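You operate a simulated robot arm through the tools that you are given. There is no shell and no other tool.

The job below is to be done with a simulated robot arm. You get a single attempt, and the scene is never put back.

TASK
Push the green drawer shut. Stack the box marked "leads" from the right end of the counter on top of the box labelled "panes". Take the yellow key tag and leave it on the green floor plate. Switch the left charger switch on. Press the panel power key to switch it off. Press the plate tray key to switch it off. Take the blue key tag and leave it on the cubby ledge. Put the blue refill jar on the packing table top away on the lower shelf over the mending bench. Pull the camera card hatch open. Any order will do. Set down upright: blue refill jar.

It is judged by the outcome, as a careful person would: the job done as asked, and still so three seconds after it is handed in. It fails if anything else is knocked over, pushed out of place, dropped, spilled or broken.

THE ROBOT
A 6-joint arm with a fingered hand on a trunk, on a base that moves. Base frame: it is fixed to the floor where the robot stands at the start and does not move with it; the origin is under the middle of the robot, x ahead of it, y to its left, z up. Readings come in mm, degrees, newtons and seconds.
With the tool pointing down near the work surface it reaches from about 420 to 820 mm from the robot's upright axis, wherever it stands. Its first joint turns from -166.0 to 166.0 degrees. Places, roughly: blue key tag (8x4x2 cm) [-4600, -4400, 800]; blue refill jar [-4250, -4750, 750]; camera card hatch [-700, -1100, 1800]; cubby ledge (52x20 cm) [-2300, -5240, 800]; green drawer [800, 0, 700]; green floor plate [750, 750, 750]; leads box, panes box, ribbon box [1000, -1750, 750]; left charger switch [-4200, -2200, 1500]; lower shelf over the mending bench (208x19 cm) [1260, -4500, 1200]; panel power key [-4300, -3300, 1000]; plate tray key [-4400, -4200, 800]; yellow key tag (8x4x2 cm) [800, -2000, 800]. Payload 4 kg.
The tool frame sits at the grasp point between the pads (the TCP): z along the fingers, y along the line on which they close. The tips reach 20 mm beyond it. The gripper opens to 140 mm; its body begins 54 mm behind the TCP. The gripper is a hand of 3 fingers: y runs from the thumb to the fingers, the wrist lies at [0, 0, -215] in the tool frame.
Orientation is that of the tool frame in the base frame, as [roll, pitch, yaw] about the fixed x, y, z axes, in that order (R = Rz(yaw) Ry(pitch) Rx(roll)). With the fingers straight down and closing along the base's y, the tool's x points along the base's -x, its y along +y and its z along -z.

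THE INTERFACE
- The arm moves only by the tool servo_tool. Its argument "commands" is a list of rows, each a list of 2 entries, a list of its own where there are three numbers: the shift along the tool's x, y, z in mm, then the turn, a rotation vector about the tool's x, y, z in degrees. In form: [[[dx, dy, dz], [rx, ry, rz]], ...]. A call has 1 to 20 rows; each row shifts and turns the commanded pose from where the row before left it, along the tool's axes as they then stand. A row lasts 0.2 s, in which the tool goes at most 50 mm and 8.6 degrees; a call with a longer step from one row to the next is refused whole. Where a pose cannot be reached the arm comes as near as it can. A force on the tool above 40 N (or 10 N above the force at the start of the call, whichever is more), or a blocked arm, ends the call early, and 0.2 s more pass. In this call time passes only in rows, and 0.2 s behind the last. The reply holds the time, the measured pose of the TCP, the force on the tool along the base axes, the opening and the grip force, in the units named above and with some noise, with the torque about the TCP (base axes, N m) and any sound that the robot's microphone picked up.
- Cameras (640 x 400 px; columns grow to the right, rows downward): "scene" is now at [56.1, 181.1, 1457.5]; the picture's right is [-0.24, -0.97, 0.00], its down [-0.74, 0.18, -0.65] and it looks along [0.63, -0.15, -0.76] (base axes); focal length 279 px, centre (320, 200). "wrist" rides on the gripper at [74, -43, -79] in the tool frame; the picture's right is [0.50, 0.87, 0.00], its down [-0.59, 0.34, -0.73] and it looks along [-0.64, 0.37, 0.68] (tool axes); focal length 275 px, centre (320, 200). There is no depth. A picture from a camera that has moved, and an enlarged one, comes with that camera's place and axes in the base frame and with its lens. The place of the scene camera against the robot may be out by one fixed shift of up to 25 mm in any direction.
- camera(camera): a new picture of that camera. The clock stands still meanwhile.
- raise_lower(by): moves the trunk up (or, below 0, down) by that many mm; the arm and the scene camera ride with it, the base frame stays. It gives what a move gives, with no picture.
- base_move(legs): drives the robot by 1 to 6 legs, each [ahead, left, turn to the left] in mm, mm and degrees, along the robot's own axes; the way and the turn of a leg run together, so that a leg with both is an arc; at most 1500 mm and 180 degrees a leg. The arm and the cameras ride along, it lands a little off, and it stops where it bumps. It gives what a move gives.
- set_fingers(finger1, finger2, thumb_bend): sets how far each is bent, from 0 (flat) to 1 (curled in); at 0.3 the hand is open as for a grip, at 0.7 the pads meet at the TCP. One left out holds its place. A second passes; each finger stops where it meets its share of the squeeze, and holds until it gets a number again. It is the only way to open and close the hand. It gives what a move gives, with no picture; readings hold the bend of each and the force on the fingers (four entries, about 0 where the hand has none), thumb and palm.
- head_to(pan, tilt): turns the head with the scene camera to pan (to the left, within 120 degrees either way) and tilt (down, from -29 to 69), counted from straight ahead of the robot. It gives what a move gives.
- zoom(camera, box): a new picture of the part [left, top, right, bottom] of that camera's present view, enlarged. The clock stands still meanwhile.
- hand_in(): hands the job in; it is judged then, once.

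Places have to be worked out from the pictures, the camera data and where the tool is seen. Open the gripper and draw the arm clear of the work before you hand the job in, unless the task says otherwise.

The tools are called after "Call:" as a command line: name --argument value ..., lists and objects as JSON in quotes. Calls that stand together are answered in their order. servo_tool: Moves the arm, as the interface text tells. Its arguments: {"type":"object","properties":{"commands":{"type":"array","items":{"type":"array"}}},"required":["commands"]} The other tools are called the same way: raise_lower (by) moves the trunk up or down; set_fingers (finger1, finger2, thumb_bend) moves the fingers one by one; base_move (legs) drives the base; head_to (pan, tilt) turns the head that bears the scene camera; camera (camera) takes a picture; zoom (camera, box) takes an enlarged picture of a part of a camera's view; hand_in () hands the job in.

At the start:

```text
clock: 0.0
ee_pos: [579.5, 82.3, 926.8]
orientation: [-179.9, -0.1, 180.0]
force: [0.0, 0.5, 1.0]
torque: [0.02, -0.01, 0.0]
grip_width: 139.9
finger_force: 0.1
shape: jaw
bend: [0.3, 0.3, 0.3]
finger forces: [0.1, 0.1, 0.0, 0.0, 0.0, 0.1]
trunk travel left (down, up): [-75.0, 515.0]
robot x, y, heading: [2.2, 3.1, 0.1]
head pan, tilt (commanded): [-13.7, 49.6]
```

scene: 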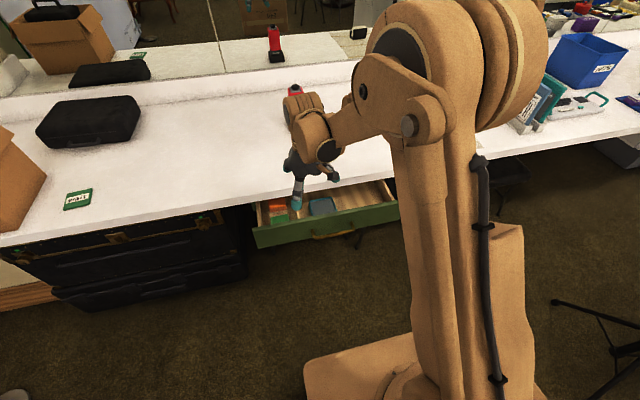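
wrist: 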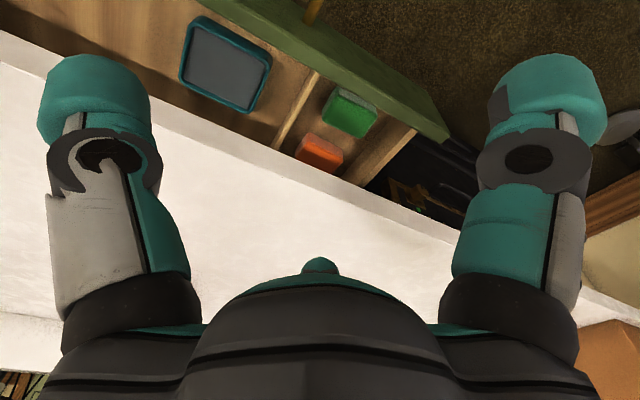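

The green drawer stands open under the counter edge ahead of the robot. I'll look around first, starting with the scene ahead.

Call:
head_to --pan 0 --tilt 20

Call:
camera --camera "scene"

```text
clock: 0.9
ee_pos: [578.9, 83.3, 926.2]
orientation: [-179.9, 0.0, -180.0]
force: [-0.3, 0.6, 0.0]
torque: [-0.02, -0.03, 0.01]
grip_width: 139.9
finger_force: 0.1
shape: jaw
bend: [0.3, 0.3, 0.3]
finger forces: [0.0, 0.0, 0.0, 0.0, 0.0, 0.1]
trunk travel left (down, up): [-75.0, 515.0]
robot x, y, heading: [-3.6, -0.7, -0.1]
head pan, tilt (commanded): [0.0, 20.0]
```

```text
taken
camera scene: at [74.1, 199.4, 1502.5], right [0.0, -1.0, 0.0], down [-0.34, 0.0, -0.94], along [0.94, 0.0, -0.34], focal length 279 px, centre (320, 200)
```

scene: 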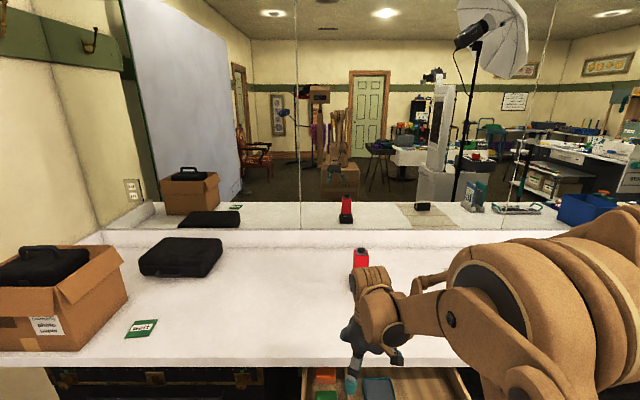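

Ahead is a mirror wall with the counter below it; a green plate lies at left on the counter. I'll keep looking around to the right.

Call:
zoom --camera "scene" --box '[80, 280, 240, 380]'

Call:
head_to --pan -60 --tilt 20

Call:
camera --camera "scene"

Call:
head_to --pan -115 --tilt 10

Call:
camera --camera "scene"

Call:
head_to --pan 100 --tilt 20

Call:
camera --camera "scene"

```text
4.00 times, centred on (160, 330) of scene
camera zoom: at [74.1, 199.4, 1502.5], right [0.0, -1.0, 0.0], down [-0.34, 0.0, -0.94], along [0.94, 0.0, -0.34], focal length 1117 px, centre (960, -320)
```

zoom: 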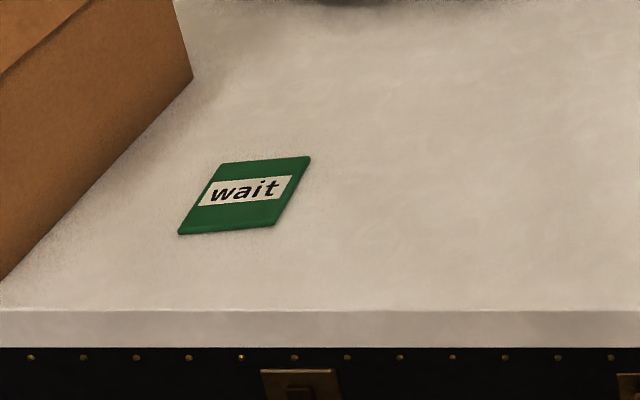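

```text
clock: 2.2
ee_pos: [579.7, 82.6, 926.0]
orientation: [-179.9, 0.1, -180.0]
force: [0.5, 0.9, -0.1]
torque: [-0.01, 0.02, 0.02]
grip_width: 139.9
finger_force: 0.1
shape: jaw
bend: [0.3, 0.3, 0.3]
finger forces: [0.0, 0.0, 0.0, 0.0, 0.0, 0.1]
trunk travel left (down, up): [-75.0, 515.0]
robot x, y, heading: [-3.9, -1.1, 0.0]
head pan, tilt (commanded): [-60.0, 20.0]
```

```text
taken
camera scene: at [27.6, 118.8, 1502.6], right [-0.87, -0.5, 0.0], down [-0.17, 0.3, -0.94], along [0.47, -0.81, -0.34], focal length 279 px, centre (320, 200)
```

scene: 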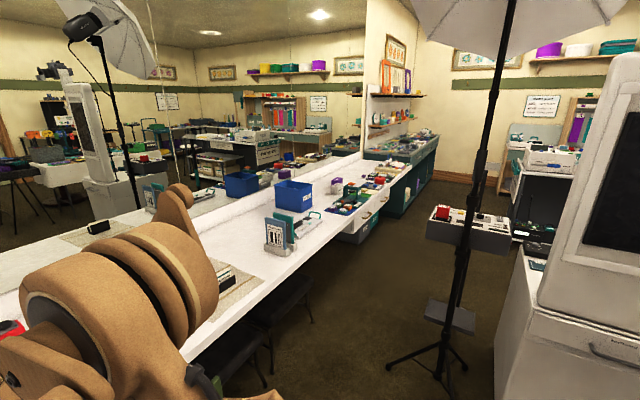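

```text
clock: 3.5
ee_pos: [579.6, 81.6, 927.6]
orientation: [180.0, -0.1, 180.0]
force: [0.2, 0.1, 0.3]
torque: [0.02, -0.01, 0.02]
grip_width: 140.2
finger_force: 0.1
shape: jaw
bend: [0.3, 0.3, 0.3]
finger forces: [0.1, 0.0, 0.0, 0.0, 0.0, 0.1]
trunk travel left (down, up): [-75.0, 515.0]
robot x, y, heading: [0.6, 1.9, 0.1]
head pan, tilt (commanded): [-115.0, 10.0]
```

```text
taken
camera scene: at [-58.2, 115.2, 1518.9], right [-0.91, 0.42, 0.0], down [0.07, 0.16, -0.98], along [-0.42, -0.89, -0.17], focal length 279 px, centre (320, 200)
```

scene: 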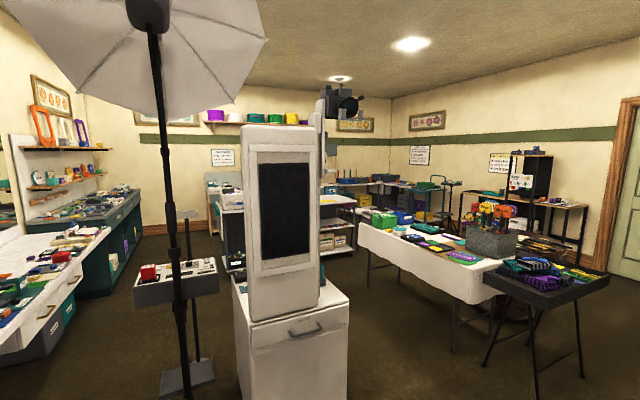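

```text
clock: 6.6
ee_pos: [577.9, 83.3, 926.4]
orientation: [180.0, 0.0, 180.0]
force: [0.4, 0.6, 0.4]
torque: [0.0, -0.02, -0.01]
grip_width: 139.9
finger_force: 0.0
shape: jaw
bend: [0.3, 0.3, 0.3]
finger forces: [0.0, 0.0, 0.0, 0.0, 0.1, 0.0]
trunk travel left (down, up): [-75.0, 515.0]
robot x, y, heading: [1.1, 5.0, 0.2]
head pan, tilt (commanded): [100.0, 20.0]
```

```text
taken
camera scene: at [-35.1, 291.2, 1502.6], right [0.98, 0.17, 0.0], down [0.06, -0.34, -0.94], along [-0.16, 0.93, -0.34], focal length 279 px, centre (320, 200)
```

scene: 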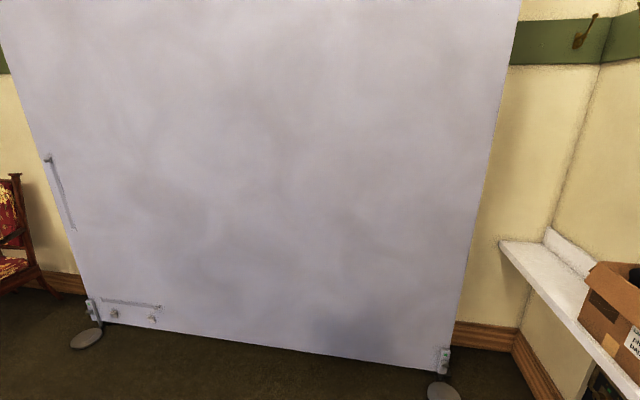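

The left side is only a backdrop panel. Now I'll look steeply down at the drawer to locate its front precisely.

Call:
head_to --pan -10 --tilt 60

Call:
camera --camera "scene"

Call:
set_fingers --finger1 0.7 --finger2 0.7 --thumb_bend 0.7

Call:
camera --camera "wrist"

```text
clock: 8.5
ee_pos: [580.0, 82.8, 926.2]
orientation: [-180.0, 0.0, -180.0]
force: [-0.3, 0.1, 0.4]
torque: [0.0, 0.01, 0.0]
grip_width: 139.6
finger_force: 0.0
shape: jaw
bend: [0.3, 0.3, 0.3]
finger forces: [0.0, 0.0, 0.0, 0.0, 0.0, 0.0]
trunk travel left (down, up): [-75.0, 515.0]
robot x, y, heading: [-1.8, 4.1, 0.1]
head pan, tilt (commanded): [-10.0, 60.0]
```

```text
taken
camera scene: at [46.7, 187.9, 1444.4], right [-0.17, -0.98, 0.0], down [-0.85, 0.15, -0.5], along [0.49, -0.09, -0.87], focal length 279 px, centre (320, 200)
```

scene: 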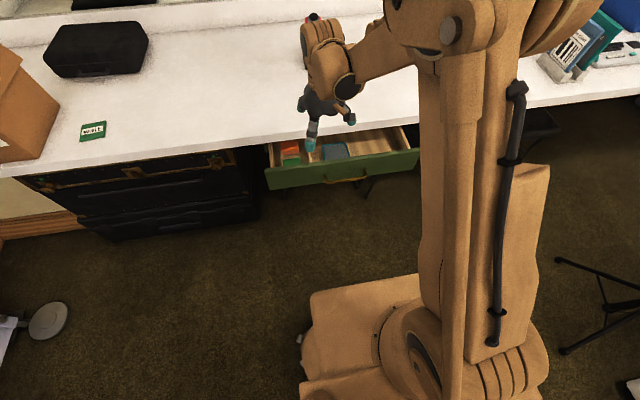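

```text
clock: 9.5
ee_pos: [578.4, 82.4, 926.9]
orientation: [179.9, 0.0, -179.9]
force: [0.4, -0.1, -0.2]
torque: [0.0, 0.02, -0.02]
grip_width: 4.0
finger_force: 0.1
shape: fingers
bend: [0.69, 0.69, 0.7]
finger forces: [0.0, 0.0, 0.0, 0.0, 0.0, 0.0]
trunk travel left (down, up): [-75.0, 515.0]
robot x, y, heading: [1.2, 2.7, -0.1]
head pan, tilt (commanded): [-10.0, 60.0]
```

```text
taken
camera wrist: at [504.0, 39.5, 1004.6], right [-0.5, 0.87, 0.0], down [0.59, 0.34, 0.73], along [0.64, 0.37, -0.68], focal length 275 px, centre (320, 200)
```

wrist: 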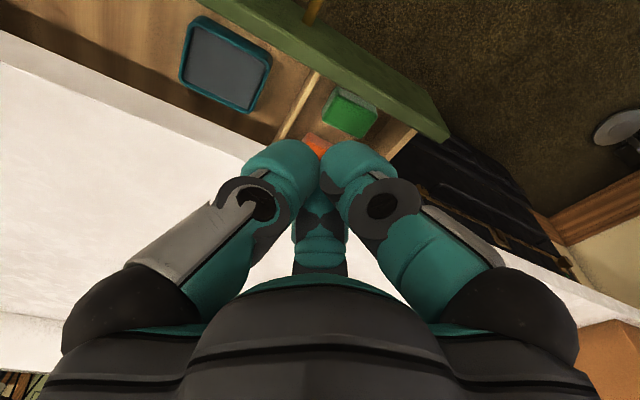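

The drawer front sits at about x 580, y −215…255, z 625…722 and must go in ~130 mm. I'll back the base up 200 mm so I can push with tilted, closed fingertips under the counter edge.

Call:
base_move --legs '[[-200, 0, 0]]'

```text
clock: 11.1
ee_pos: [375.9, 81.2, 927.1]
orientation: [180.0, 0.0, 180.0]
force: [-0.1, 0.3, 0.2]
torque: [-0.02, -0.04, -0.01]
grip_width: 4.2
finger_force: 0.1
shape: fingers
bend: [0.69, 0.69, 0.7]
finger forces: [0.0, 0.0, 0.0, 0.0, 0.1, 0.1]
trunk travel left (down, up): [-75.0, 515.0]
robot x, y, heading: [-204.1, -2.8, -0.2]
head pan, tilt (commanded): [-10.0, 60.0]
```

Now I tilt the tool forward by 56° in place.

Call:
servo_tool --commands '[[[0, 0, 0], [0, -8, 0]], [[0, 0, 0], [0, -8, 0]], [[0, 0, 0], [0, -8, 0]], [[0, 0, 0], [0, -8, 0]], [[0, 0, 0], [0, -8, 0]], [[0, 0, 0], [0, -8, 0]], [[0, 0, 0], [0, -8, 0]]]'

```text
clock: 12.7
ee_pos: [379.2, 82.5, 929.4]
orientation: [-180.0, 56.0, 180.0]
force: [0.4, 0.1, 0.0]
torque: [0.0, 0.02, 0.0]
grip_width: 4.2
finger_force: 0.1
shape: fingers
bend: [0.69, 0.69, 0.7]
finger forces: [0.0, 0.0, 0.0, 0.1, 0.0, 0.0]
trunk travel left (down, up): [-75.0, 515.0]
robot x, y, heading: [-203.1, 1.5, -0.2]
head pan, tilt (commanded): [-10.0, 60.0]
```

Tilted as wanted. Next, move to about (490, 20, 692), in front of the drawer face.

Call:
servo_tool --commands '[[[22.4, -10.3, 37.4], [0, 0, 0]], [[22.4, -10.3, 37.4], [0, 0, 0]], [[22.4, -10.3, 37.4], [0, 0, 0]], [[22.4, -10.3, 37.4], [0, 0, 0]], [[22.4, -10.3, 37.4], [0, 0, 0]], [[22.4, -10.3, 37.4], [0, 0, 0]]]'

Call:
camera --camera "scene"

Call:
camera --camera "wrist"

```text
clock: 14.1
ee_pos: [534.5, 25.9, 732.6]
orientation: [-180.0, 56.1, 179.9]
force: [-0.3, 0.1, 0.1]
torque: [0.0, 0.0, 0.03]
grip_width: 4.5
finger_force: 0.2
shape: fingers
bend: [0.69, 0.69, 0.7]
finger forces: [0.1, 0.0, 0.0, 0.0, 0.0, 0.0]
out of reach, approached as far as the arm can: row 1, 2, 3, 4
trunk travel left (down, up): [-75.0, 515.0]
robot x, y, heading: [-201.8, 1.9, -0.2]
head pan, tilt (commanded): [-10.0, 60.0]
```

```text
taken
camera scene: at [-154.9, 187.9, 1444.4], right [-0.17, -0.98, 0.0], down [-0.85, 0.15, -0.5], along [0.49, -0.09, -0.87], focal length 279 px, centre (320, 200)
```

scene: 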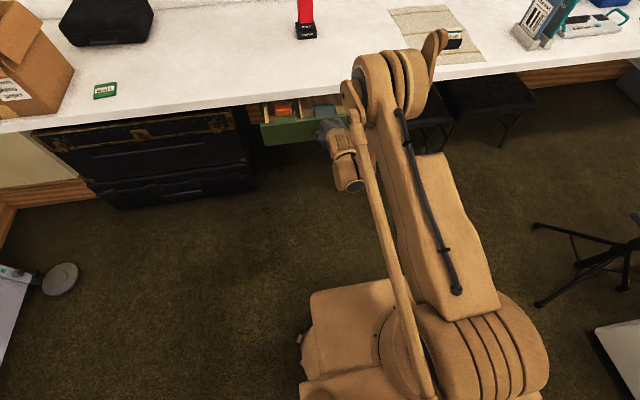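

```text
taken
camera wrist: at [426.0, -16.2, 713.9], right [-0.28, 0.87, -0.41], down [-0.28, 0.34, 0.9], along [0.92, 0.37, 0.15], focal length 275 px, centre (320, 200)
```

wrist: 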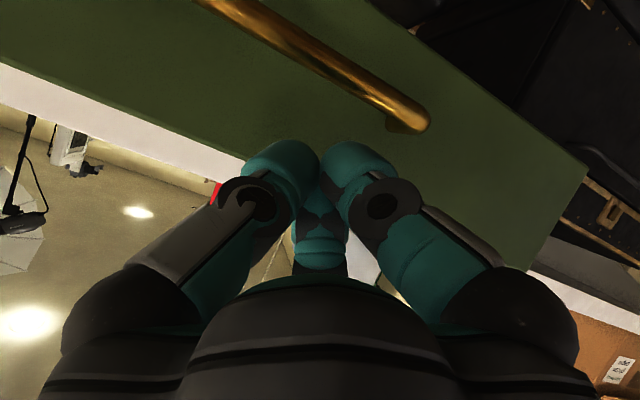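

Tips are at about (551, 26, 721), near the top rim of the drawer front. I'll back off a bit and lower ~38 mm.

Call:
servo_tool --commands '[[[24, 0, -2], [0, 0, 0]], [[24, 0, -2], [0, 0, 0]]]'

Call:
camera --camera "wrist"

```text
clock: 14.7
ee_pos: [537.7, 28.1, 704.2]
orientation: [180.0, 55.9, 179.9]
force: [-1.1, -0.4, 0.5]
torque: [0.0, 0.01, 0.0]
grip_width: 3.7
finger_force: 0.0
shape: fingers
bend: [0.71, 0.69, 0.7]
finger forces: [0.0, 0.0, 0.0, 0.0, 0.1, 0.0]
out of reach, approached as far as the arm can: row 1, 2
trunk travel left (down, up): [-75.0, 515.0]
robot x, y, heading: [-201.9, 0.0, 0.3]
head pan, tilt (commanded): [-10.0, 60.0]
```

```text
taken
camera wrist: at [430.2, -14.5, 686.1], right [-0.28, 0.87, -0.41], down [-0.28, 0.34, 0.9], along [0.92, 0.37, 0.15], focal length 275 px, centre (320, 200)
```

wrist: 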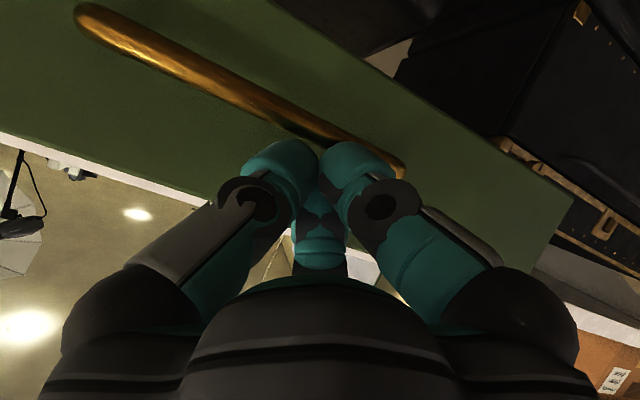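

Tips are now at z ≈ 693 on the face above the handle. Pushing forward (+x) in small steps.

Call:
servo_tool --commands '[[[-6.7, 0, 9.95], [0, 0, 0]], [[-6.7, 0, 9.95], [0, 0, 0]], [[-6.7, 0, 9.95], [0, 0, 0]], [[-6.7, 0, 9.95], [0, 0, 0]], [[-6.7, 0, 9.95], [0, 0, 0]], [[-6.7, 0, 9.95], [0, 0, 0]], [[-6.7, 0, 9.95], [0, 0, 0]], [[-6.7, 0, 9.95], [0, 0, 0]]]'

Call:
camera --camera "scene"

```text
clock: 16.5
ee_pos: [634.4, 27.5, 704.3]
orientation: [180.0, 56.0, -180.0]
force: [-0.2, -0.8, 0.5]
torque: [0.01, 0.04, 0.01]
grip_width: 3.5
finger_force: 0.0
shape: fingers
bend: [0.71, 0.69, 0.7]
finger forces: [0.2, 0.0, 0.0, 0.0, 0.1, 0.0]
trunk travel left (down, up): [-75.0, 515.0]
robot x, y, heading: [-203.7, 1.0, 0.1]
head pan, tilt (commanded): [-10.0, 60.0]
```

```text
taken
camera scene: at [-155.5, 187.9, 1444.4], right [-0.17, -0.98, 0.0], down [-0.85, 0.15, -0.5], along [0.49, -0.09, -0.87], focal length 279 px, centre (320, 200)
```

scene: 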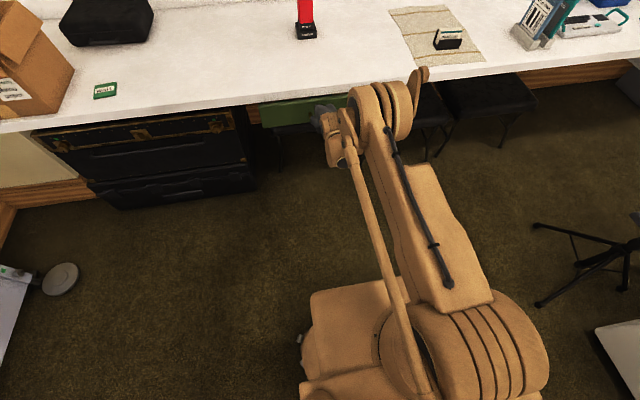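

The drawer slides in freely. I'll continue pushing to the stop.

Call:
servo_tool --commands '[[[-5.6, 0, 8.3], [0, 0, 0]], [[-5.6, 0, 8.3], [0, 0, 0]], [[-5.6, 0, 8.3], [0, 0, 0]], [[-5.6, 0, 8.3], [0, 0, 0]]]'

Call:
camera --camera "scene"

Call:
camera --camera "wrist"

```text
clock: 17.5
ee_pos: [663.2, 27.7, 720.6]
orientation: [180.0, 56.0, 179.8]
force: [-2.9, 1.6, -0.9]
torque: [0.02, 0.01, 0.02]
grip_width: 4.3
finger_force: 2.5
shape: fingers
bend: [0.69, 0.71, 0.7]
finger forces: [0.0, 5.0, 0.1, 0.1, 0.0, 0.1]
out of reach, approached as far as the arm can: row 1, 2, 3, 4
trunk travel left (down, up): [-75.0, 515.0]
robot x, y, heading: [-202.2, 2.2, 0.2]
head pan, tilt (commanded): [-10.0, 60.0]
```

```text
taken
camera scene: at [-155.4, 187.9, 1444.4], right [-0.17, -0.98, 0.0], down [-0.85, 0.15, -0.5], along [0.49, -0.09, -0.87], focal length 279 px, centre (320, 200)
```

scene: 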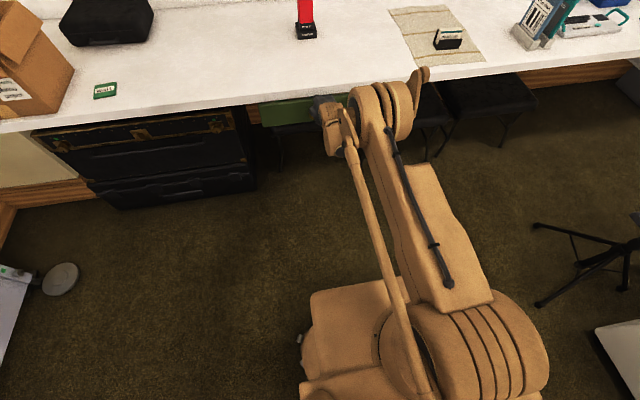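

```text
taken
camera wrist: at [554.2, -15.1, 703.1], right [-0.28, 0.87, -0.41], down [-0.28, 0.34, 0.9], along [0.92, 0.37, 0.15], focal length 275 px, centre (320, 200)
```

wrist: 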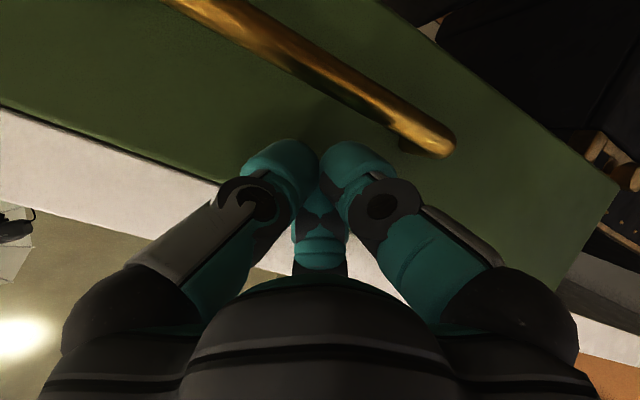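

The arm ran out of reach rather than hitting the stop. I'll retract 100 mm, drive the base forward 90 mm, and resume.

Call:
servo_tool --commands '[[[13.5, 0, -20.7], [0, 0, 0]], [[13.5, 0, -20.7], [0, 0, 0]], [[13.5, 0, -20.7], [0, 0, 0]], [[13.5, 0, -20.7], [0, 0, 0]]]'

Call:
base_move --legs '[[80, 0, 0]]'

```text
clock: 18.5
ee_pos: [563.0, 29.1, 724.3]
orientation: [180.0, 56.0, 179.9]
force: [-0.1, -0.5, -0.9]
torque: [-0.01, 0.0, -0.03]
grip_width: 4.2
finger_force: 0.0
shape: fingers
bend: [0.69, 0.69, 0.7]
finger forces: [0.1, 0.0, 0.0, 0.0, 0.1, 0.1]
trunk travel left (down, up): [-75.0, 515.0]
robot x, y, heading: [-202.7, -0.7, 0.0]
head pan, tilt (commanded): [-10.0, 60.0]
```

```text
clock: 19.5
ee_pos: [642.4, 27.9, 721.9]
orientation: [180.0, 56.0, 180.0]
force: [0.0, 0.2, 1.3]
torque: [-0.01, 0.01, 0.01]
grip_width: 4.1
finger_force: 0.1
shape: fingers
bend: [0.69, 0.69, 0.7]
finger forces: [0.0, 0.0, 0.1, 0.0, 0.0, 0.0]
trunk travel left (down, up): [-75.0, 515.0]
robot x, y, heading: [-121.2, 1.4, -0.2]
head pan, tilt (commanded): [-10.0, 60.0]
```

Now lower ~25 mm and push on slowly.

Call:
servo_tool --commands '[[[10.4, 0, 7], [0, 0, 0]], [[10.4, 0, 7], [0, 0, 0]], [[-5.6, 0, 8.3], [0, 0, 0]], [[-5.6, 0, 8.3], [0, 0, 0]], [[-5.6, 0, 8.3], [0, 0, 0]], [[-5.6, 0, 8.3], [0, 0, 0]], [[-2.8, 0, 4.1], [0, 0, 0]], [[-2.8, 0, 4.1], [0, 0, 0]]]'

Call:
camera --camera "scene"

```text
clock: 21.3
ee_pos: [691.9, 28.2, 700.1]
orientation: [-179.9, 56.2, -179.9]
force: [3.1, 11.6, 29.9]
torque: [-0.01, -0.46, 0.24]
grip_width: 0.9
finger_force: 15.8
shape: fingers
bend: [0.72, 0.68, 0.69]
finger forces: [32.4, 0.1, 0.1, 0.0, 0.0, 0.1]
trunk travel left (down, up): [-75.0, 515.0]
robot x, y, heading: [-124.2, 2.3, -0.1]
head pan, tilt (commanded): [-10.0, 60.0]
```

```text
taken
camera scene: at [-79.0, 188.8, 1444.5], right [-0.17, -0.98, 0.0], down [-0.85, 0.15, -0.5], along [0.49, -0.09, -0.86], focal length 279 px, centre (320, 200)
```

scene: 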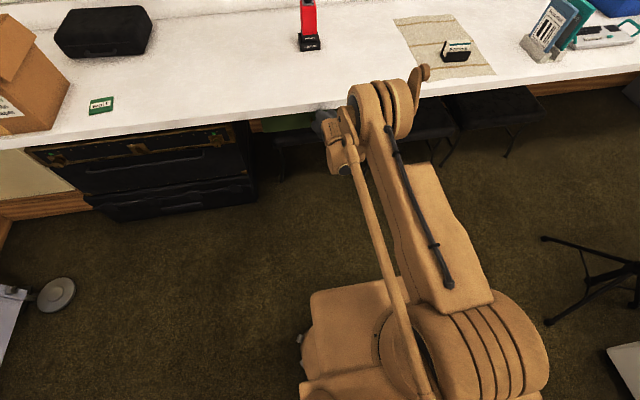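

There's a 30 N upward reaction on finger 1 – it is probably resting on the brass handle. Let me check with the wrist camera before going on.

Call:
camera --camera "wrist"

Call:
zoom --camera "scene" --box '[230, 70, 390, 170]'

```text
taken
camera wrist: at [584.3, -13.9, 681.5], right [-0.28, 0.87, -0.42], down [-0.28, 0.34, 0.9], along [0.92, 0.37, 0.15], focal length 275 px, centre (320, 200)
```

wrist: 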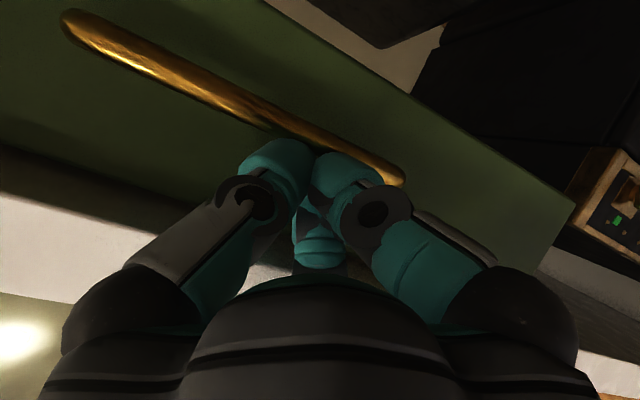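

```text
4.00 times, centred on (310, 120) of scene
camera zoom: at [-79.0, 188.8, 1444.5], right [-0.17, -0.98, 0.0], down [-0.85, 0.15, -0.5], along [0.49, -0.09, -0.86], focal length 1117 px, centre (360, 520)
```

zoom: 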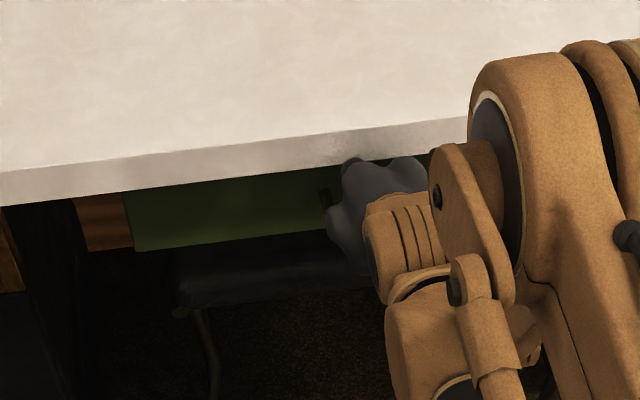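

The fingers are on top of the handle bar. Lift ~12 mm and push forward on the face.

Call:
servo_tool --commands '[[[-10, 0, -6.7], [0, 0, 0]], [[-2.8, 0, 4.1], [0, 0, 0]], [[-2.8, 0, 4.1], [0, 0, 0]], [[-2.8, 0, 4.1], [0, 0, 0]], [[-2.8, 0, 4.1], [0, 0, 0]]]'

Call:
zoom --camera "scene" --box '[230, 70, 390, 170]'

```text
clock: 22.4
ee_pos: [704.4, 29.9, 710.7]
orientation: [-180.0, 55.9, -179.8]
force: [-25.2, -0.7, 2.7]
torque: [0.1, -0.76, 0.25]
grip_width: 9.6
finger_force: 19.1
shape: fingers
bend: [0.67, 0.7, 0.68]
finger forces: [13.4, 24.7, 0.0, 0.0, 0.0, 0.0]
trunk travel left (down, up): [-75.0, 515.0]
robot x, y, heading: [-122.3, -0.2, -0.0]
head pan, tilt (commanded): [-10.0, 60.0]
stopped in row 5: the force on the tool passed its limit at 46 N (the readings are from after the stop); the commanded pose is now the measured one
```

```text
4.00 times, centred on (310, 120) of scene
camera zoom: at [-79.7, 187.8, 1444.6], right [-0.17, -0.98, 0.0], down [-0.85, 0.15, -0.5], along [0.49, -0.09, -0.87], focal length 1117 px, centre (360, 520)
```

zoom: 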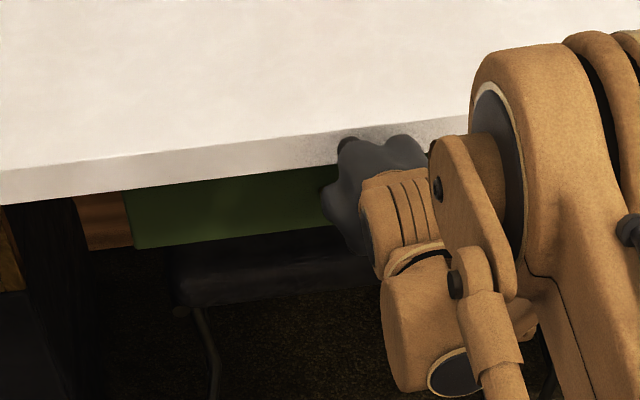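

A firm 46 N stop on the fingertips: the drawer should be shut. Retract and check.

Call:
servo_tool --commands '[[[11.2, 0, -16.6], [0, 0, 0]], [[22, 0, -33], [0, 0, 0]], [[22, 0, -33], [0, 0, 0]], [[22, 0, -33], [0, 0, 0]]]'

Call:
base_move --legs '[[-400, 0, 0]]'

Call:
head_to --pan -5 --tilt 40

Call:
camera --camera "scene"

Call:
camera --camera "wrist"

```text
clock: 23.4
ee_pos: [611.6, 33.2, 724.7]
orientation: [-179.9, 55.9, -179.8]
force: [-0.3, 0.8, 0.3]
torque: [-0.01, -0.01, -0.01]
grip_width: 5.3
finger_force: 0.0
shape: fingers
bend: [0.69, 0.71, 0.69]
finger forces: [0.0, 0.0, 0.0, 0.0, 0.1, 0.1]
out of reach, approached as far as the arm can: row 3, 4
trunk travel left (down, up): [-75.0, 515.0]
robot x, y, heading: [-123.7, 0.1, 0.1]
head pan, tilt (commanded): [-10.0, 60.0]
```

```text
clock: 25.9
ee_pos: [208.5, 33.4, 722.6]
orientation: [-180.0, 55.8, -179.9]
force: [-0.1, -0.4, 0.8]
torque: [0.02, 0.03, -0.01]
grip_width: 5.1
finger_force: 0.0
shape: fingers
bend: [0.69, 0.71, 0.69]
finger forces: [0.1, 0.0, 0.0, 0.0, 0.1, 0.0]
trunk travel left (down, up): [-75.0, 515.0]
robot x, y, heading: [-525.2, 5.1, 0.0]
head pan, tilt (commanded): [-10.0, 60.0]
```

```text
clock: 26.7
ee_pos: [207.6, 33.4, 724.5]
orientation: [-180.0, 55.9, 180.0]
force: [0.6, 0.4, 0.2]
torque: [0.03, 0.02, -0.01]
grip_width: 5.4
finger_force: 0.0
shape: fingers
bend: [0.69, 0.71, 0.69]
finger forces: [0.1, 0.0, 0.0, 0.0, 0.0, 0.0]
trunk travel left (down, up): [-75.0, 515.0]
robot x, y, heading: [-526.1, -3.3, 0.1]
head pan, tilt (commanded): [-5.0, 40.0]
```

```text
taken
camera scene: at [-458.7, 192.0, 1471.1], right [-0.09, -1.0, 0.0], down [-0.64, 0.06, -0.76], along [0.76, -0.07, -0.65], focal length 279 px, centre (320, 200)
```

scene: 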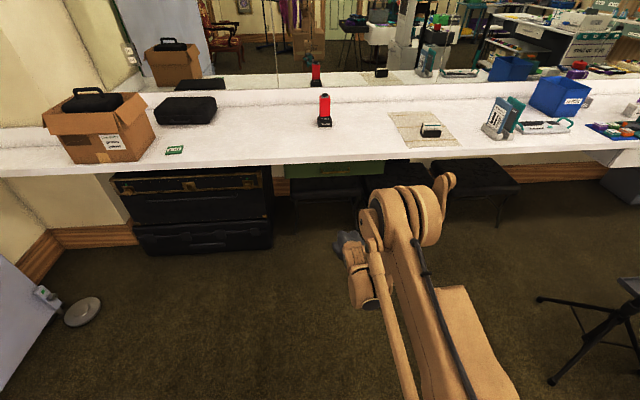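

```text
taken
camera wrist: at [99.8, -9.5, 706.2], right [-0.28, 0.87, -0.41], down [-0.28, 0.34, 0.9], along [0.92, 0.37, 0.15], focal length 275 px, centre (320, 200)
```

wrist: 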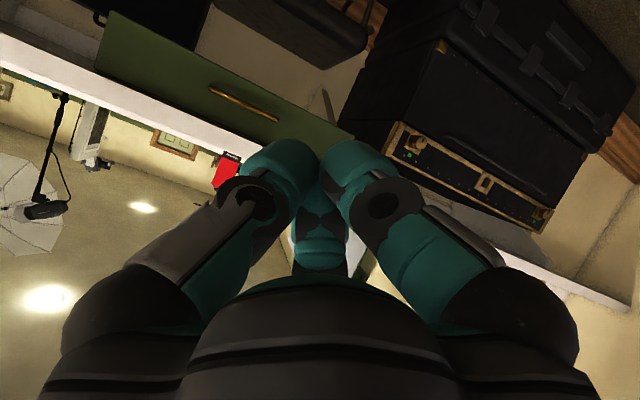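

The drawer looks flush and shut. Next, look toward the camera with the card hatch.

Call:
head_to --pan -100 --tilt -5

Call:
camera --camera "scene"

Call:
zoom --camera "scene" --box '[240, 60, 400, 160]'

```text
clock: 28.4
ee_pos: [207.0, 33.0, 724.1]
orientation: [179.9, 55.9, -179.8]
force: [-0.9, 0.6, -0.3]
torque: [0.03, 0.0, -0.01]
grip_width: 5.2
finger_force: 0.0
shape: fingers
bend: [0.69, 0.71, 0.69]
finger forces: [0.0, 0.0, 0.0, 0.0, 0.1, 0.0]
trunk travel left (down, up): [-75.0, 515.0]
robot x, y, heading: [-526.2, 2.5, -0.1]
head pan, tilt (commanded): [-100.0, -5.0]
```

```text
taken
camera scene: at [-558.2, 113.2, 1542.9], right [-0.98, 0.17, 0.0], down [-0.02, -0.09, -1.0], along [-0.17, -0.98, 0.09], focal length 279 px, centre (320, 200)
```

scene: 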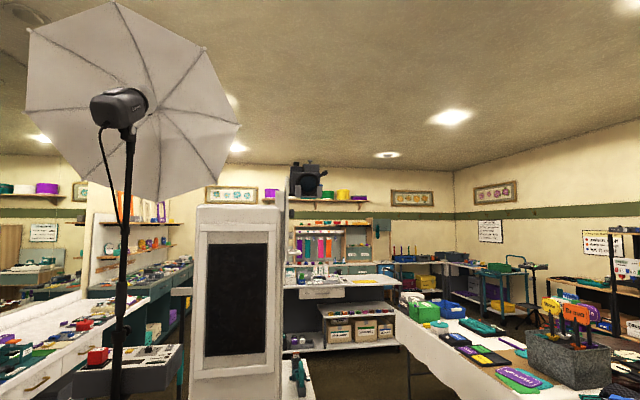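

```text
4.00 times, centred on (320, 110) of scene
camera zoom: at [-558.2, 113.2, 1542.9], right [-0.98, 0.17, 0.0], down [-0.02, -0.09, -1.0], along [-0.17, -0.98, 0.09], focal length 1117 px, centre (320, 560)
```

zoom: 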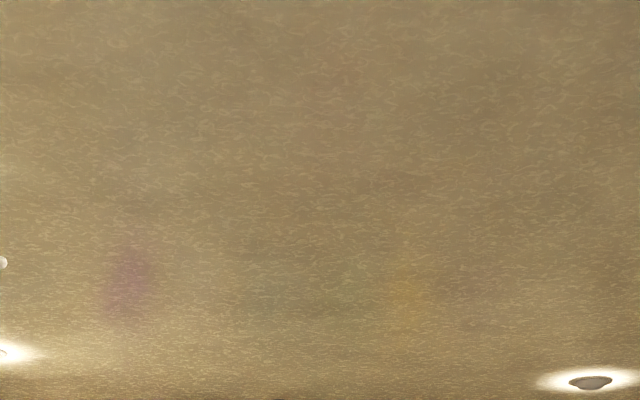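

The camera on its column is at about (−700, −1100, 1750). Zoom in on it.

Call:
zoom --camera "scene" --box '[265, 150, 345, 200]'

Call:
zoom --camera "scene" --box '[160, 150, 360, 275]'

```text
8.00 times, centred on (305, 175) of scene
camera zoom: at [-558.2, 113.2, 1542.9], right [-0.98, 0.17, 0.0], down [-0.02, -0.09, -1.0], along [-0.17, -0.98, 0.09], focal length 2234 px, centre (440, 400)
```

zoom: 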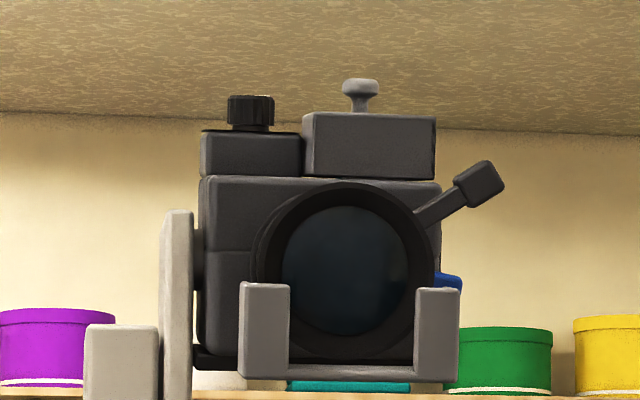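

```text
3.20 times, centred on (260, 212) of scene
camera zoom: at [-558.2, 113.2, 1542.9], right [-0.98, 0.17, 0.0], down [-0.02, -0.09, -1.0], along [-0.17, -0.98, 0.09], focal length 894 px, centre (512, 160)
```

zoom: 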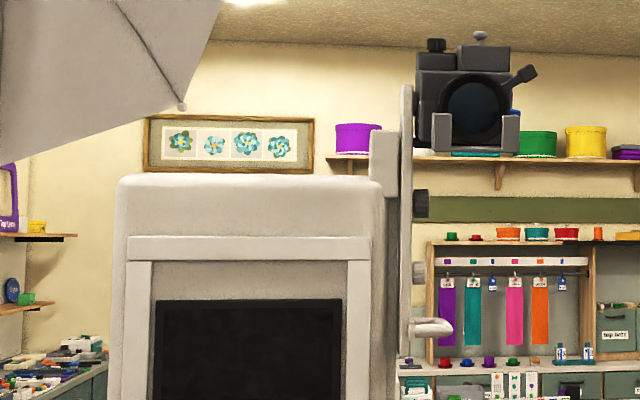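

The hatch seems to be on the camera's west (−x) side (blue tab). I'll drive back to about (−1150, 0) for a look from that side.

Call:
base_move --legs '[[-650, 0, 0]]'

Call:
head_to --pan -75 --tilt -8

Call:
camera --camera "scene"

```text
clock: 32.0
ee_pos: [-440.4, 32.3, 725.2]
orientation: [180.0, 56.0, -180.0]
force: [-0.3, 0.6, 0.6]
torque: [0.0, -0.01, 0.0]
grip_width: 5.1
finger_force: 0.1
shape: fingers
bend: [0.69, 0.71, 0.69]
finger forces: [0.0, 0.0, 0.0, 0.0, 0.0, 0.0]
trunk travel left (down, up): [-75.0, 515.0]
robot x, y, heading: [-1176.1, 1.4, -0.2]
head pan, tilt (commanded): [-100.0, -5.0]
```

```text
clock: 32.9
ee_pos: [-439.5, 31.5, 724.6]
orientation: [180.0, 55.9, -179.9]
force: [-0.2, -0.9, -0.4]
torque: [-0.02, 0.03, 0.01]
grip_width: 5.2
finger_force: 0.1
shape: fingers
bend: [0.69, 0.71, 0.69]
finger forces: [0.0, 0.0, 0.0, 0.0, 0.0, 0.0]
trunk travel left (down, up): [-75.0, 515.0]
robot x, y, heading: [-1173.9, -1.0, 0.3]
head pan, tilt (commanded): [-75.0, -8.0]
```

```text
taken
camera scene: at [-1171.1, 117.1, 1547.1], right [-0.97, -0.26, 0.0], down [0.04, -0.13, -0.99], along [0.25, -0.96, 0.14], focal length 279 px, centre (320, 200)
```

scene: 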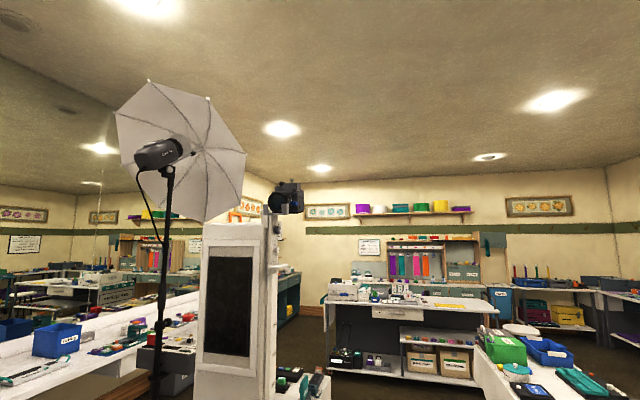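

I can see the camera's west side now; zooming in.

Call:
zoom --camera "scene" --box '[256, 174, 320, 214]'

Call:
head_to --pan -90 --tilt 30

Call:
camera --camera "scene"

```text
10.00 times, centred on (288, 194) of scene
camera zoom: at [-1171.1, 117.1, 1547.1], right [-0.97, -0.26, 0.0], down [0.04, -0.13, -0.99], along [0.25, -0.96, 0.14], focal length 2792 px, centre (640, 260)
```

zoom: 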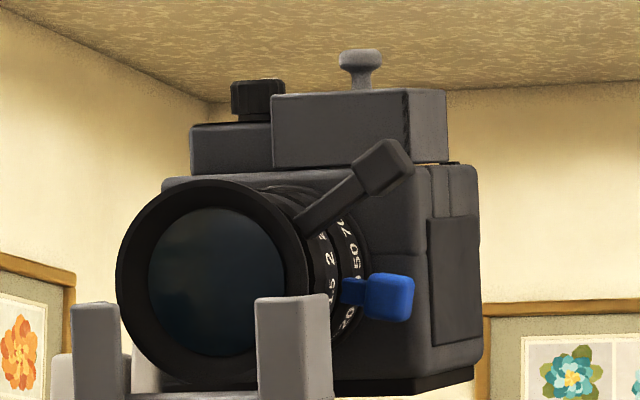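

```text
clock: 34.0
ee_pos: [-440.0, 31.3, 723.8]
orientation: [-180.0, 55.9, -180.0]
force: [0.1, 0.2, -0.6]
torque: [0.03, -0.04, 0.01]
grip_width: 5.2
finger_force: 0.0
shape: fingers
bend: [0.69, 0.71, 0.69]
finger forces: [0.1, 0.1, 0.0, 0.0, 0.0, 0.1]
trunk travel left (down, up): [-75.0, 515.0]
robot x, y, heading: [-1174.9, -0.5, 0.2]
head pan, tilt (commanded): [-90.0, 30.0]
```

```text
taken
camera scene: at [-1193.2, 109.4, 1486.6], right [-1.0, 0.0, 0.0], down [0.0, 0.5, -0.87], along [0.0, -0.87, -0.5], focal length 279 px, centre (320, 200)
```

scene: 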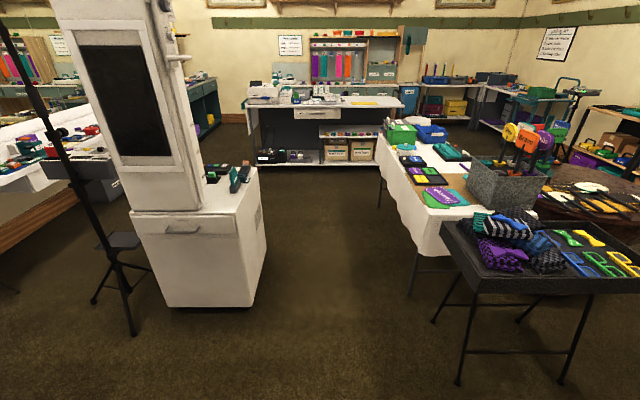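

The camera body's west face is at about x −766, with a dark panel (likely the hatch) near (−766, −1097, 1716). I'll raise the trunk and drive to around (−1400, −650) for a closer look.

Call:
raise_lower --by 450

Call:
base_move --legs '[[-225, 0, 0], [0, -650, 0]]'

Call:
head_to --pan -42 --tilt 10

Call:
camera --camera "scene"

```text
refused: 450 is not a number from -400 to 400
```

```text
clock: 38.9
ee_pos: [-663.6, -613.8, 724.8]
orientation: [180.0, 55.9, -179.8]
force: [0.0, 0.1, -0.5]
torque: [-0.04, -0.02, -0.01]
grip_width: 5.0
finger_force: 0.0
shape: fingers
bend: [0.69, 0.71, 0.69]
finger forces: [0.1, 0.0, 0.0, 0.1, 0.0, 0.1]
trunk travel left (down, up): [-75.0, 515.0]
robot x, y, heading: [-1399.7, -651.3, 0.0]
head pan, tilt (commanded): [-90.0, 30.0]
```

```text
clock: 40.0
ee_pos: [-663.3, -614.6, 723.8]
orientation: [180.0, 55.8, -179.8]
force: [0.6, 0.5, 0.2]
torque: [0.01, -0.05, -0.03]
grip_width: 5.2
finger_force: 0.1
shape: fingers
bend: [0.69, 0.71, 0.69]
finger forces: [0.0, 0.1, 0.1, 0.1, 0.0, 0.0]
trunk travel left (down, up): [-75.0, 515.0]
robot x, y, heading: [-1397.9, -649.8, -0.1]
head pan, tilt (commanded): [-42.0, 10.0]
```

```text
taken
camera scene: at [-1347.9, -511.5, 1518.8], right [-0.67, -0.74, 0.0], down [-0.13, 0.12, -0.98], along [0.73, -0.66, -0.17], focal length 279 px, centre (320, 200)
```

scene: 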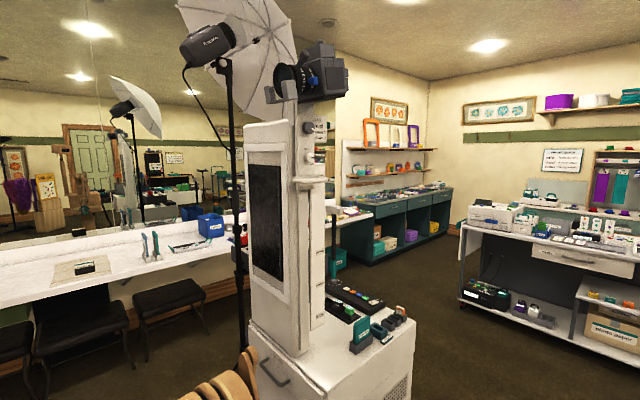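

The drive went fine though the trunk raise was refused (limit 400). Zoom onto the camera.

Call:
zoom --camera "scene" --box '[264, 36, 360, 96]'

Call:
zoom --camera "scene" --box '[240, 30, 420, 142]'

```text
6.67 times, centred on (312, 66) of scene
camera zoom: at [-1347.9, -511.5, 1518.8], right [-0.67, -0.74, 0.0], down [-0.13, 0.12, -0.98], along [0.73, -0.66, -0.17], focal length 1862 px, centre (373, 1093)
```

zoom: 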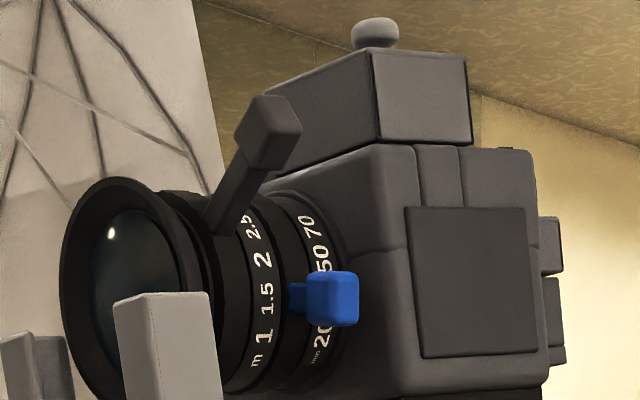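

```text
3.56 times, centred on (330, 86) of scene
camera zoom: at [-1347.9, -511.5, 1518.8], right [-0.67, -0.74, 0.0], down [-0.13, 0.12, -0.98], along [0.73, -0.66, -0.17], focal length 993 px, centre (284, 605)
```

zoom: 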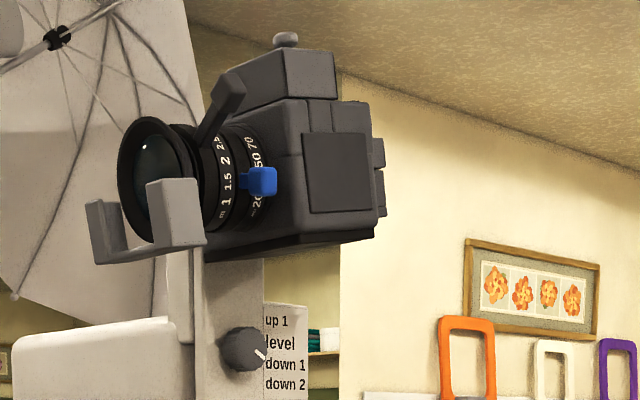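

The hatch is the dark plate on the west face, about 72×56 mm, with the camera pitched ~10° down. I'll raise the trunk 400 and take another look.

Call:
raise_lower --by 400

Call:
head_to --pan -42 --tilt 20

Call:
camera --camera "scene"

```text
clock: 43.9
ee_pos: [-663.2, -613.4, 1124.2]
orientation: [-180.0, 55.9, -179.8]
force: [-0.2, -0.3, -0.3]
torque: [0.01, 0.01, -0.01]
grip_width: 5.3
finger_force: 0.1
shape: fingers
bend: [0.69, 0.71, 0.69]
finger forces: [0.1, 0.1, 0.0, 0.0, 0.0, 0.1]
trunk travel left (down, up): [-475.0, 115.0]
robot x, y, heading: [-1399.3, -650.0, 0.2]
head pan, tilt (commanded): [-42.0, 10.0]
```

```text
clock: 44.6
ee_pos: [-663.1, -615.2, 1124.5]
orientation: [180.0, 55.9, -179.8]
force: [0.7, 0.1, 0.6]
torque: [0.02, -0.02, -0.01]
grip_width: 5.6
finger_force: 0.1
shape: fingers
bend: [0.69, 0.71, 0.69]
finger forces: [0.0, 0.1, 0.0, 0.0, 0.0, 0.0]
trunk travel left (down, up): [-475.0, 115.0]
robot x, y, heading: [-1397.8, -648.1, 0.2]
head pan, tilt (commanded): [-42.0, 20.0]
```

```text
taken
camera scene: at [-1347.6, -511.5, 1902.6], right [-0.67, -0.74, 0.0], down [-0.25, 0.23, -0.94], along [0.7, -0.63, -0.34], focal length 279 px, centre (320, 200)
```

scene: 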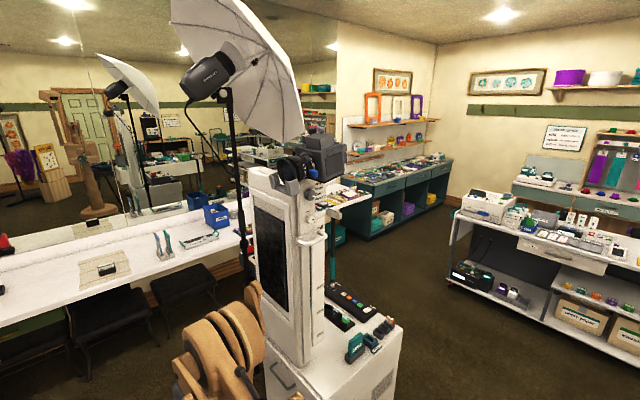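

Zooming on the hatch from this higher viewpoint.

Call:
zoom --camera "scene" --box '[270, 128, 366, 188]'

Call:
zoom --camera "scene" --box '[304, 138, 352, 168]'

```text
6.67 times, centred on (318, 158) of scene
camera zoom: at [-1347.6, -511.5, 1902.6], right [-0.67, -0.74, 0.0], down [-0.25, 0.23, -0.94], along [0.7, -0.63, -0.34], focal length 1862 px, centre (333, 480)
```

zoom: 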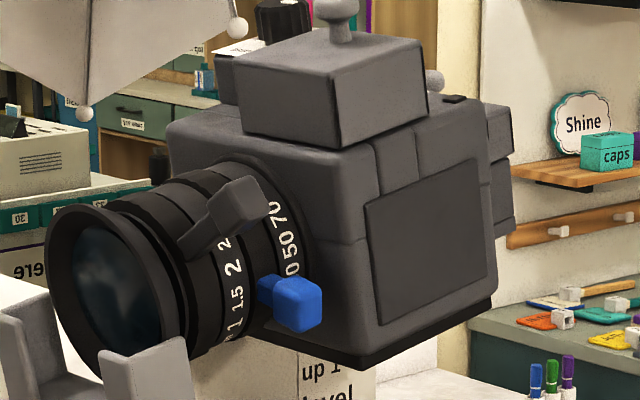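

```text
13.33 times, centred on (328, 153) of scene
camera zoom: at [-1347.6, -511.5, 1902.6], right [-0.67, -0.74, 0.0], down [-0.25, 0.23, -0.94], along [0.7, -0.63, -0.34], focal length 3723 px, centre (213, 827)
```

zoom: 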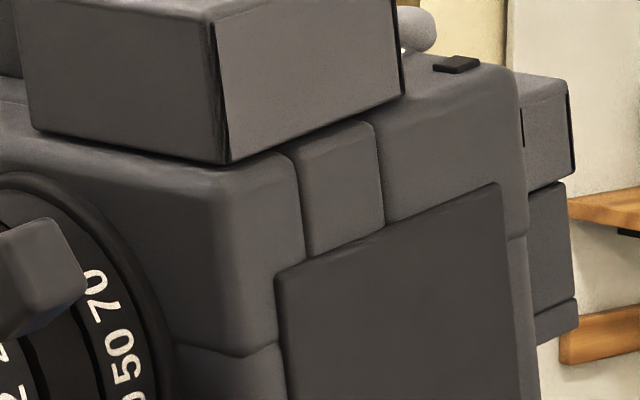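

There are also protrusions on the camera's rear. I'll turn to heading 90° and back down the corridor to view the rear side.

Call:
base_move --legs '[[150, 0, 0], [0, 0, 90], [-850, 0, 0]]'

Call:
head_to --pan -45 --tilt 15

Call:
camera --camera "scene"

```text
clock: 53.9
ee_pos: [-1280.1, -762.4, 1125.9]
orientation: [180.0, 55.9, -89.4]
force: [0.0, 0.7, 0.8]
torque: [0.02, 0.0, 0.04]
grip_width: 5.4
finger_force: 0.0
shape: fingers
bend: [0.69, 0.71, 0.69]
finger forces: [0.1, 0.1, 0.0, 0.0, 0.1, 0.0]
trunk travel left (down, up): [-475.0, 115.0]
robot x, y, heading: [-1239.4, -1495.3, 90.7]
head pan, tilt (commanded): [-42.0, 20.0]
```

```text
clock: 54.5
ee_pos: [-1278.6, -761.8, 1123.8]
orientation: [179.9, 55.9, -89.4]
force: [-0.7, 0.0, -0.2]
torque: [-0.01, -0.01, 0.0]
grip_width: 5.3
finger_force: 0.0
shape: fingers
bend: [0.69, 0.71, 0.69]
finger forces: [0.0, 0.1, 0.0, 0.0, 0.0, 0.0]
trunk travel left (down, up): [-475.0, 115.0]
robot x, y, heading: [-1239.9, -1495.9, 90.5]
head pan, tilt (commanded): [-45.0, 15.0]
```

```text
taken
camera scene: at [-1362.4, -1441.6, 1910.7], right [0.71, -0.7, 0.0], down [-0.18, -0.19, -0.97], along [0.68, 0.69, -0.26], focal length 279 px, centre (320, 200)
```

scene: 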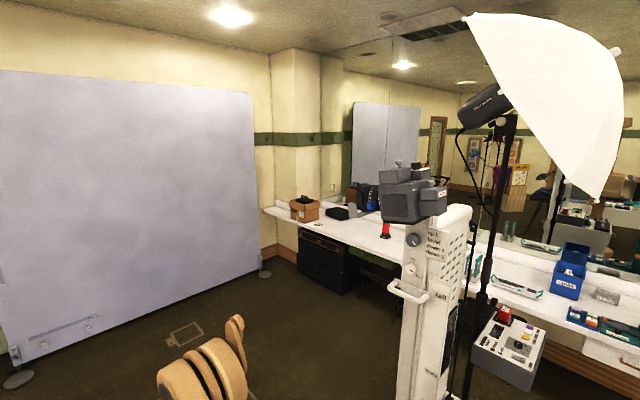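

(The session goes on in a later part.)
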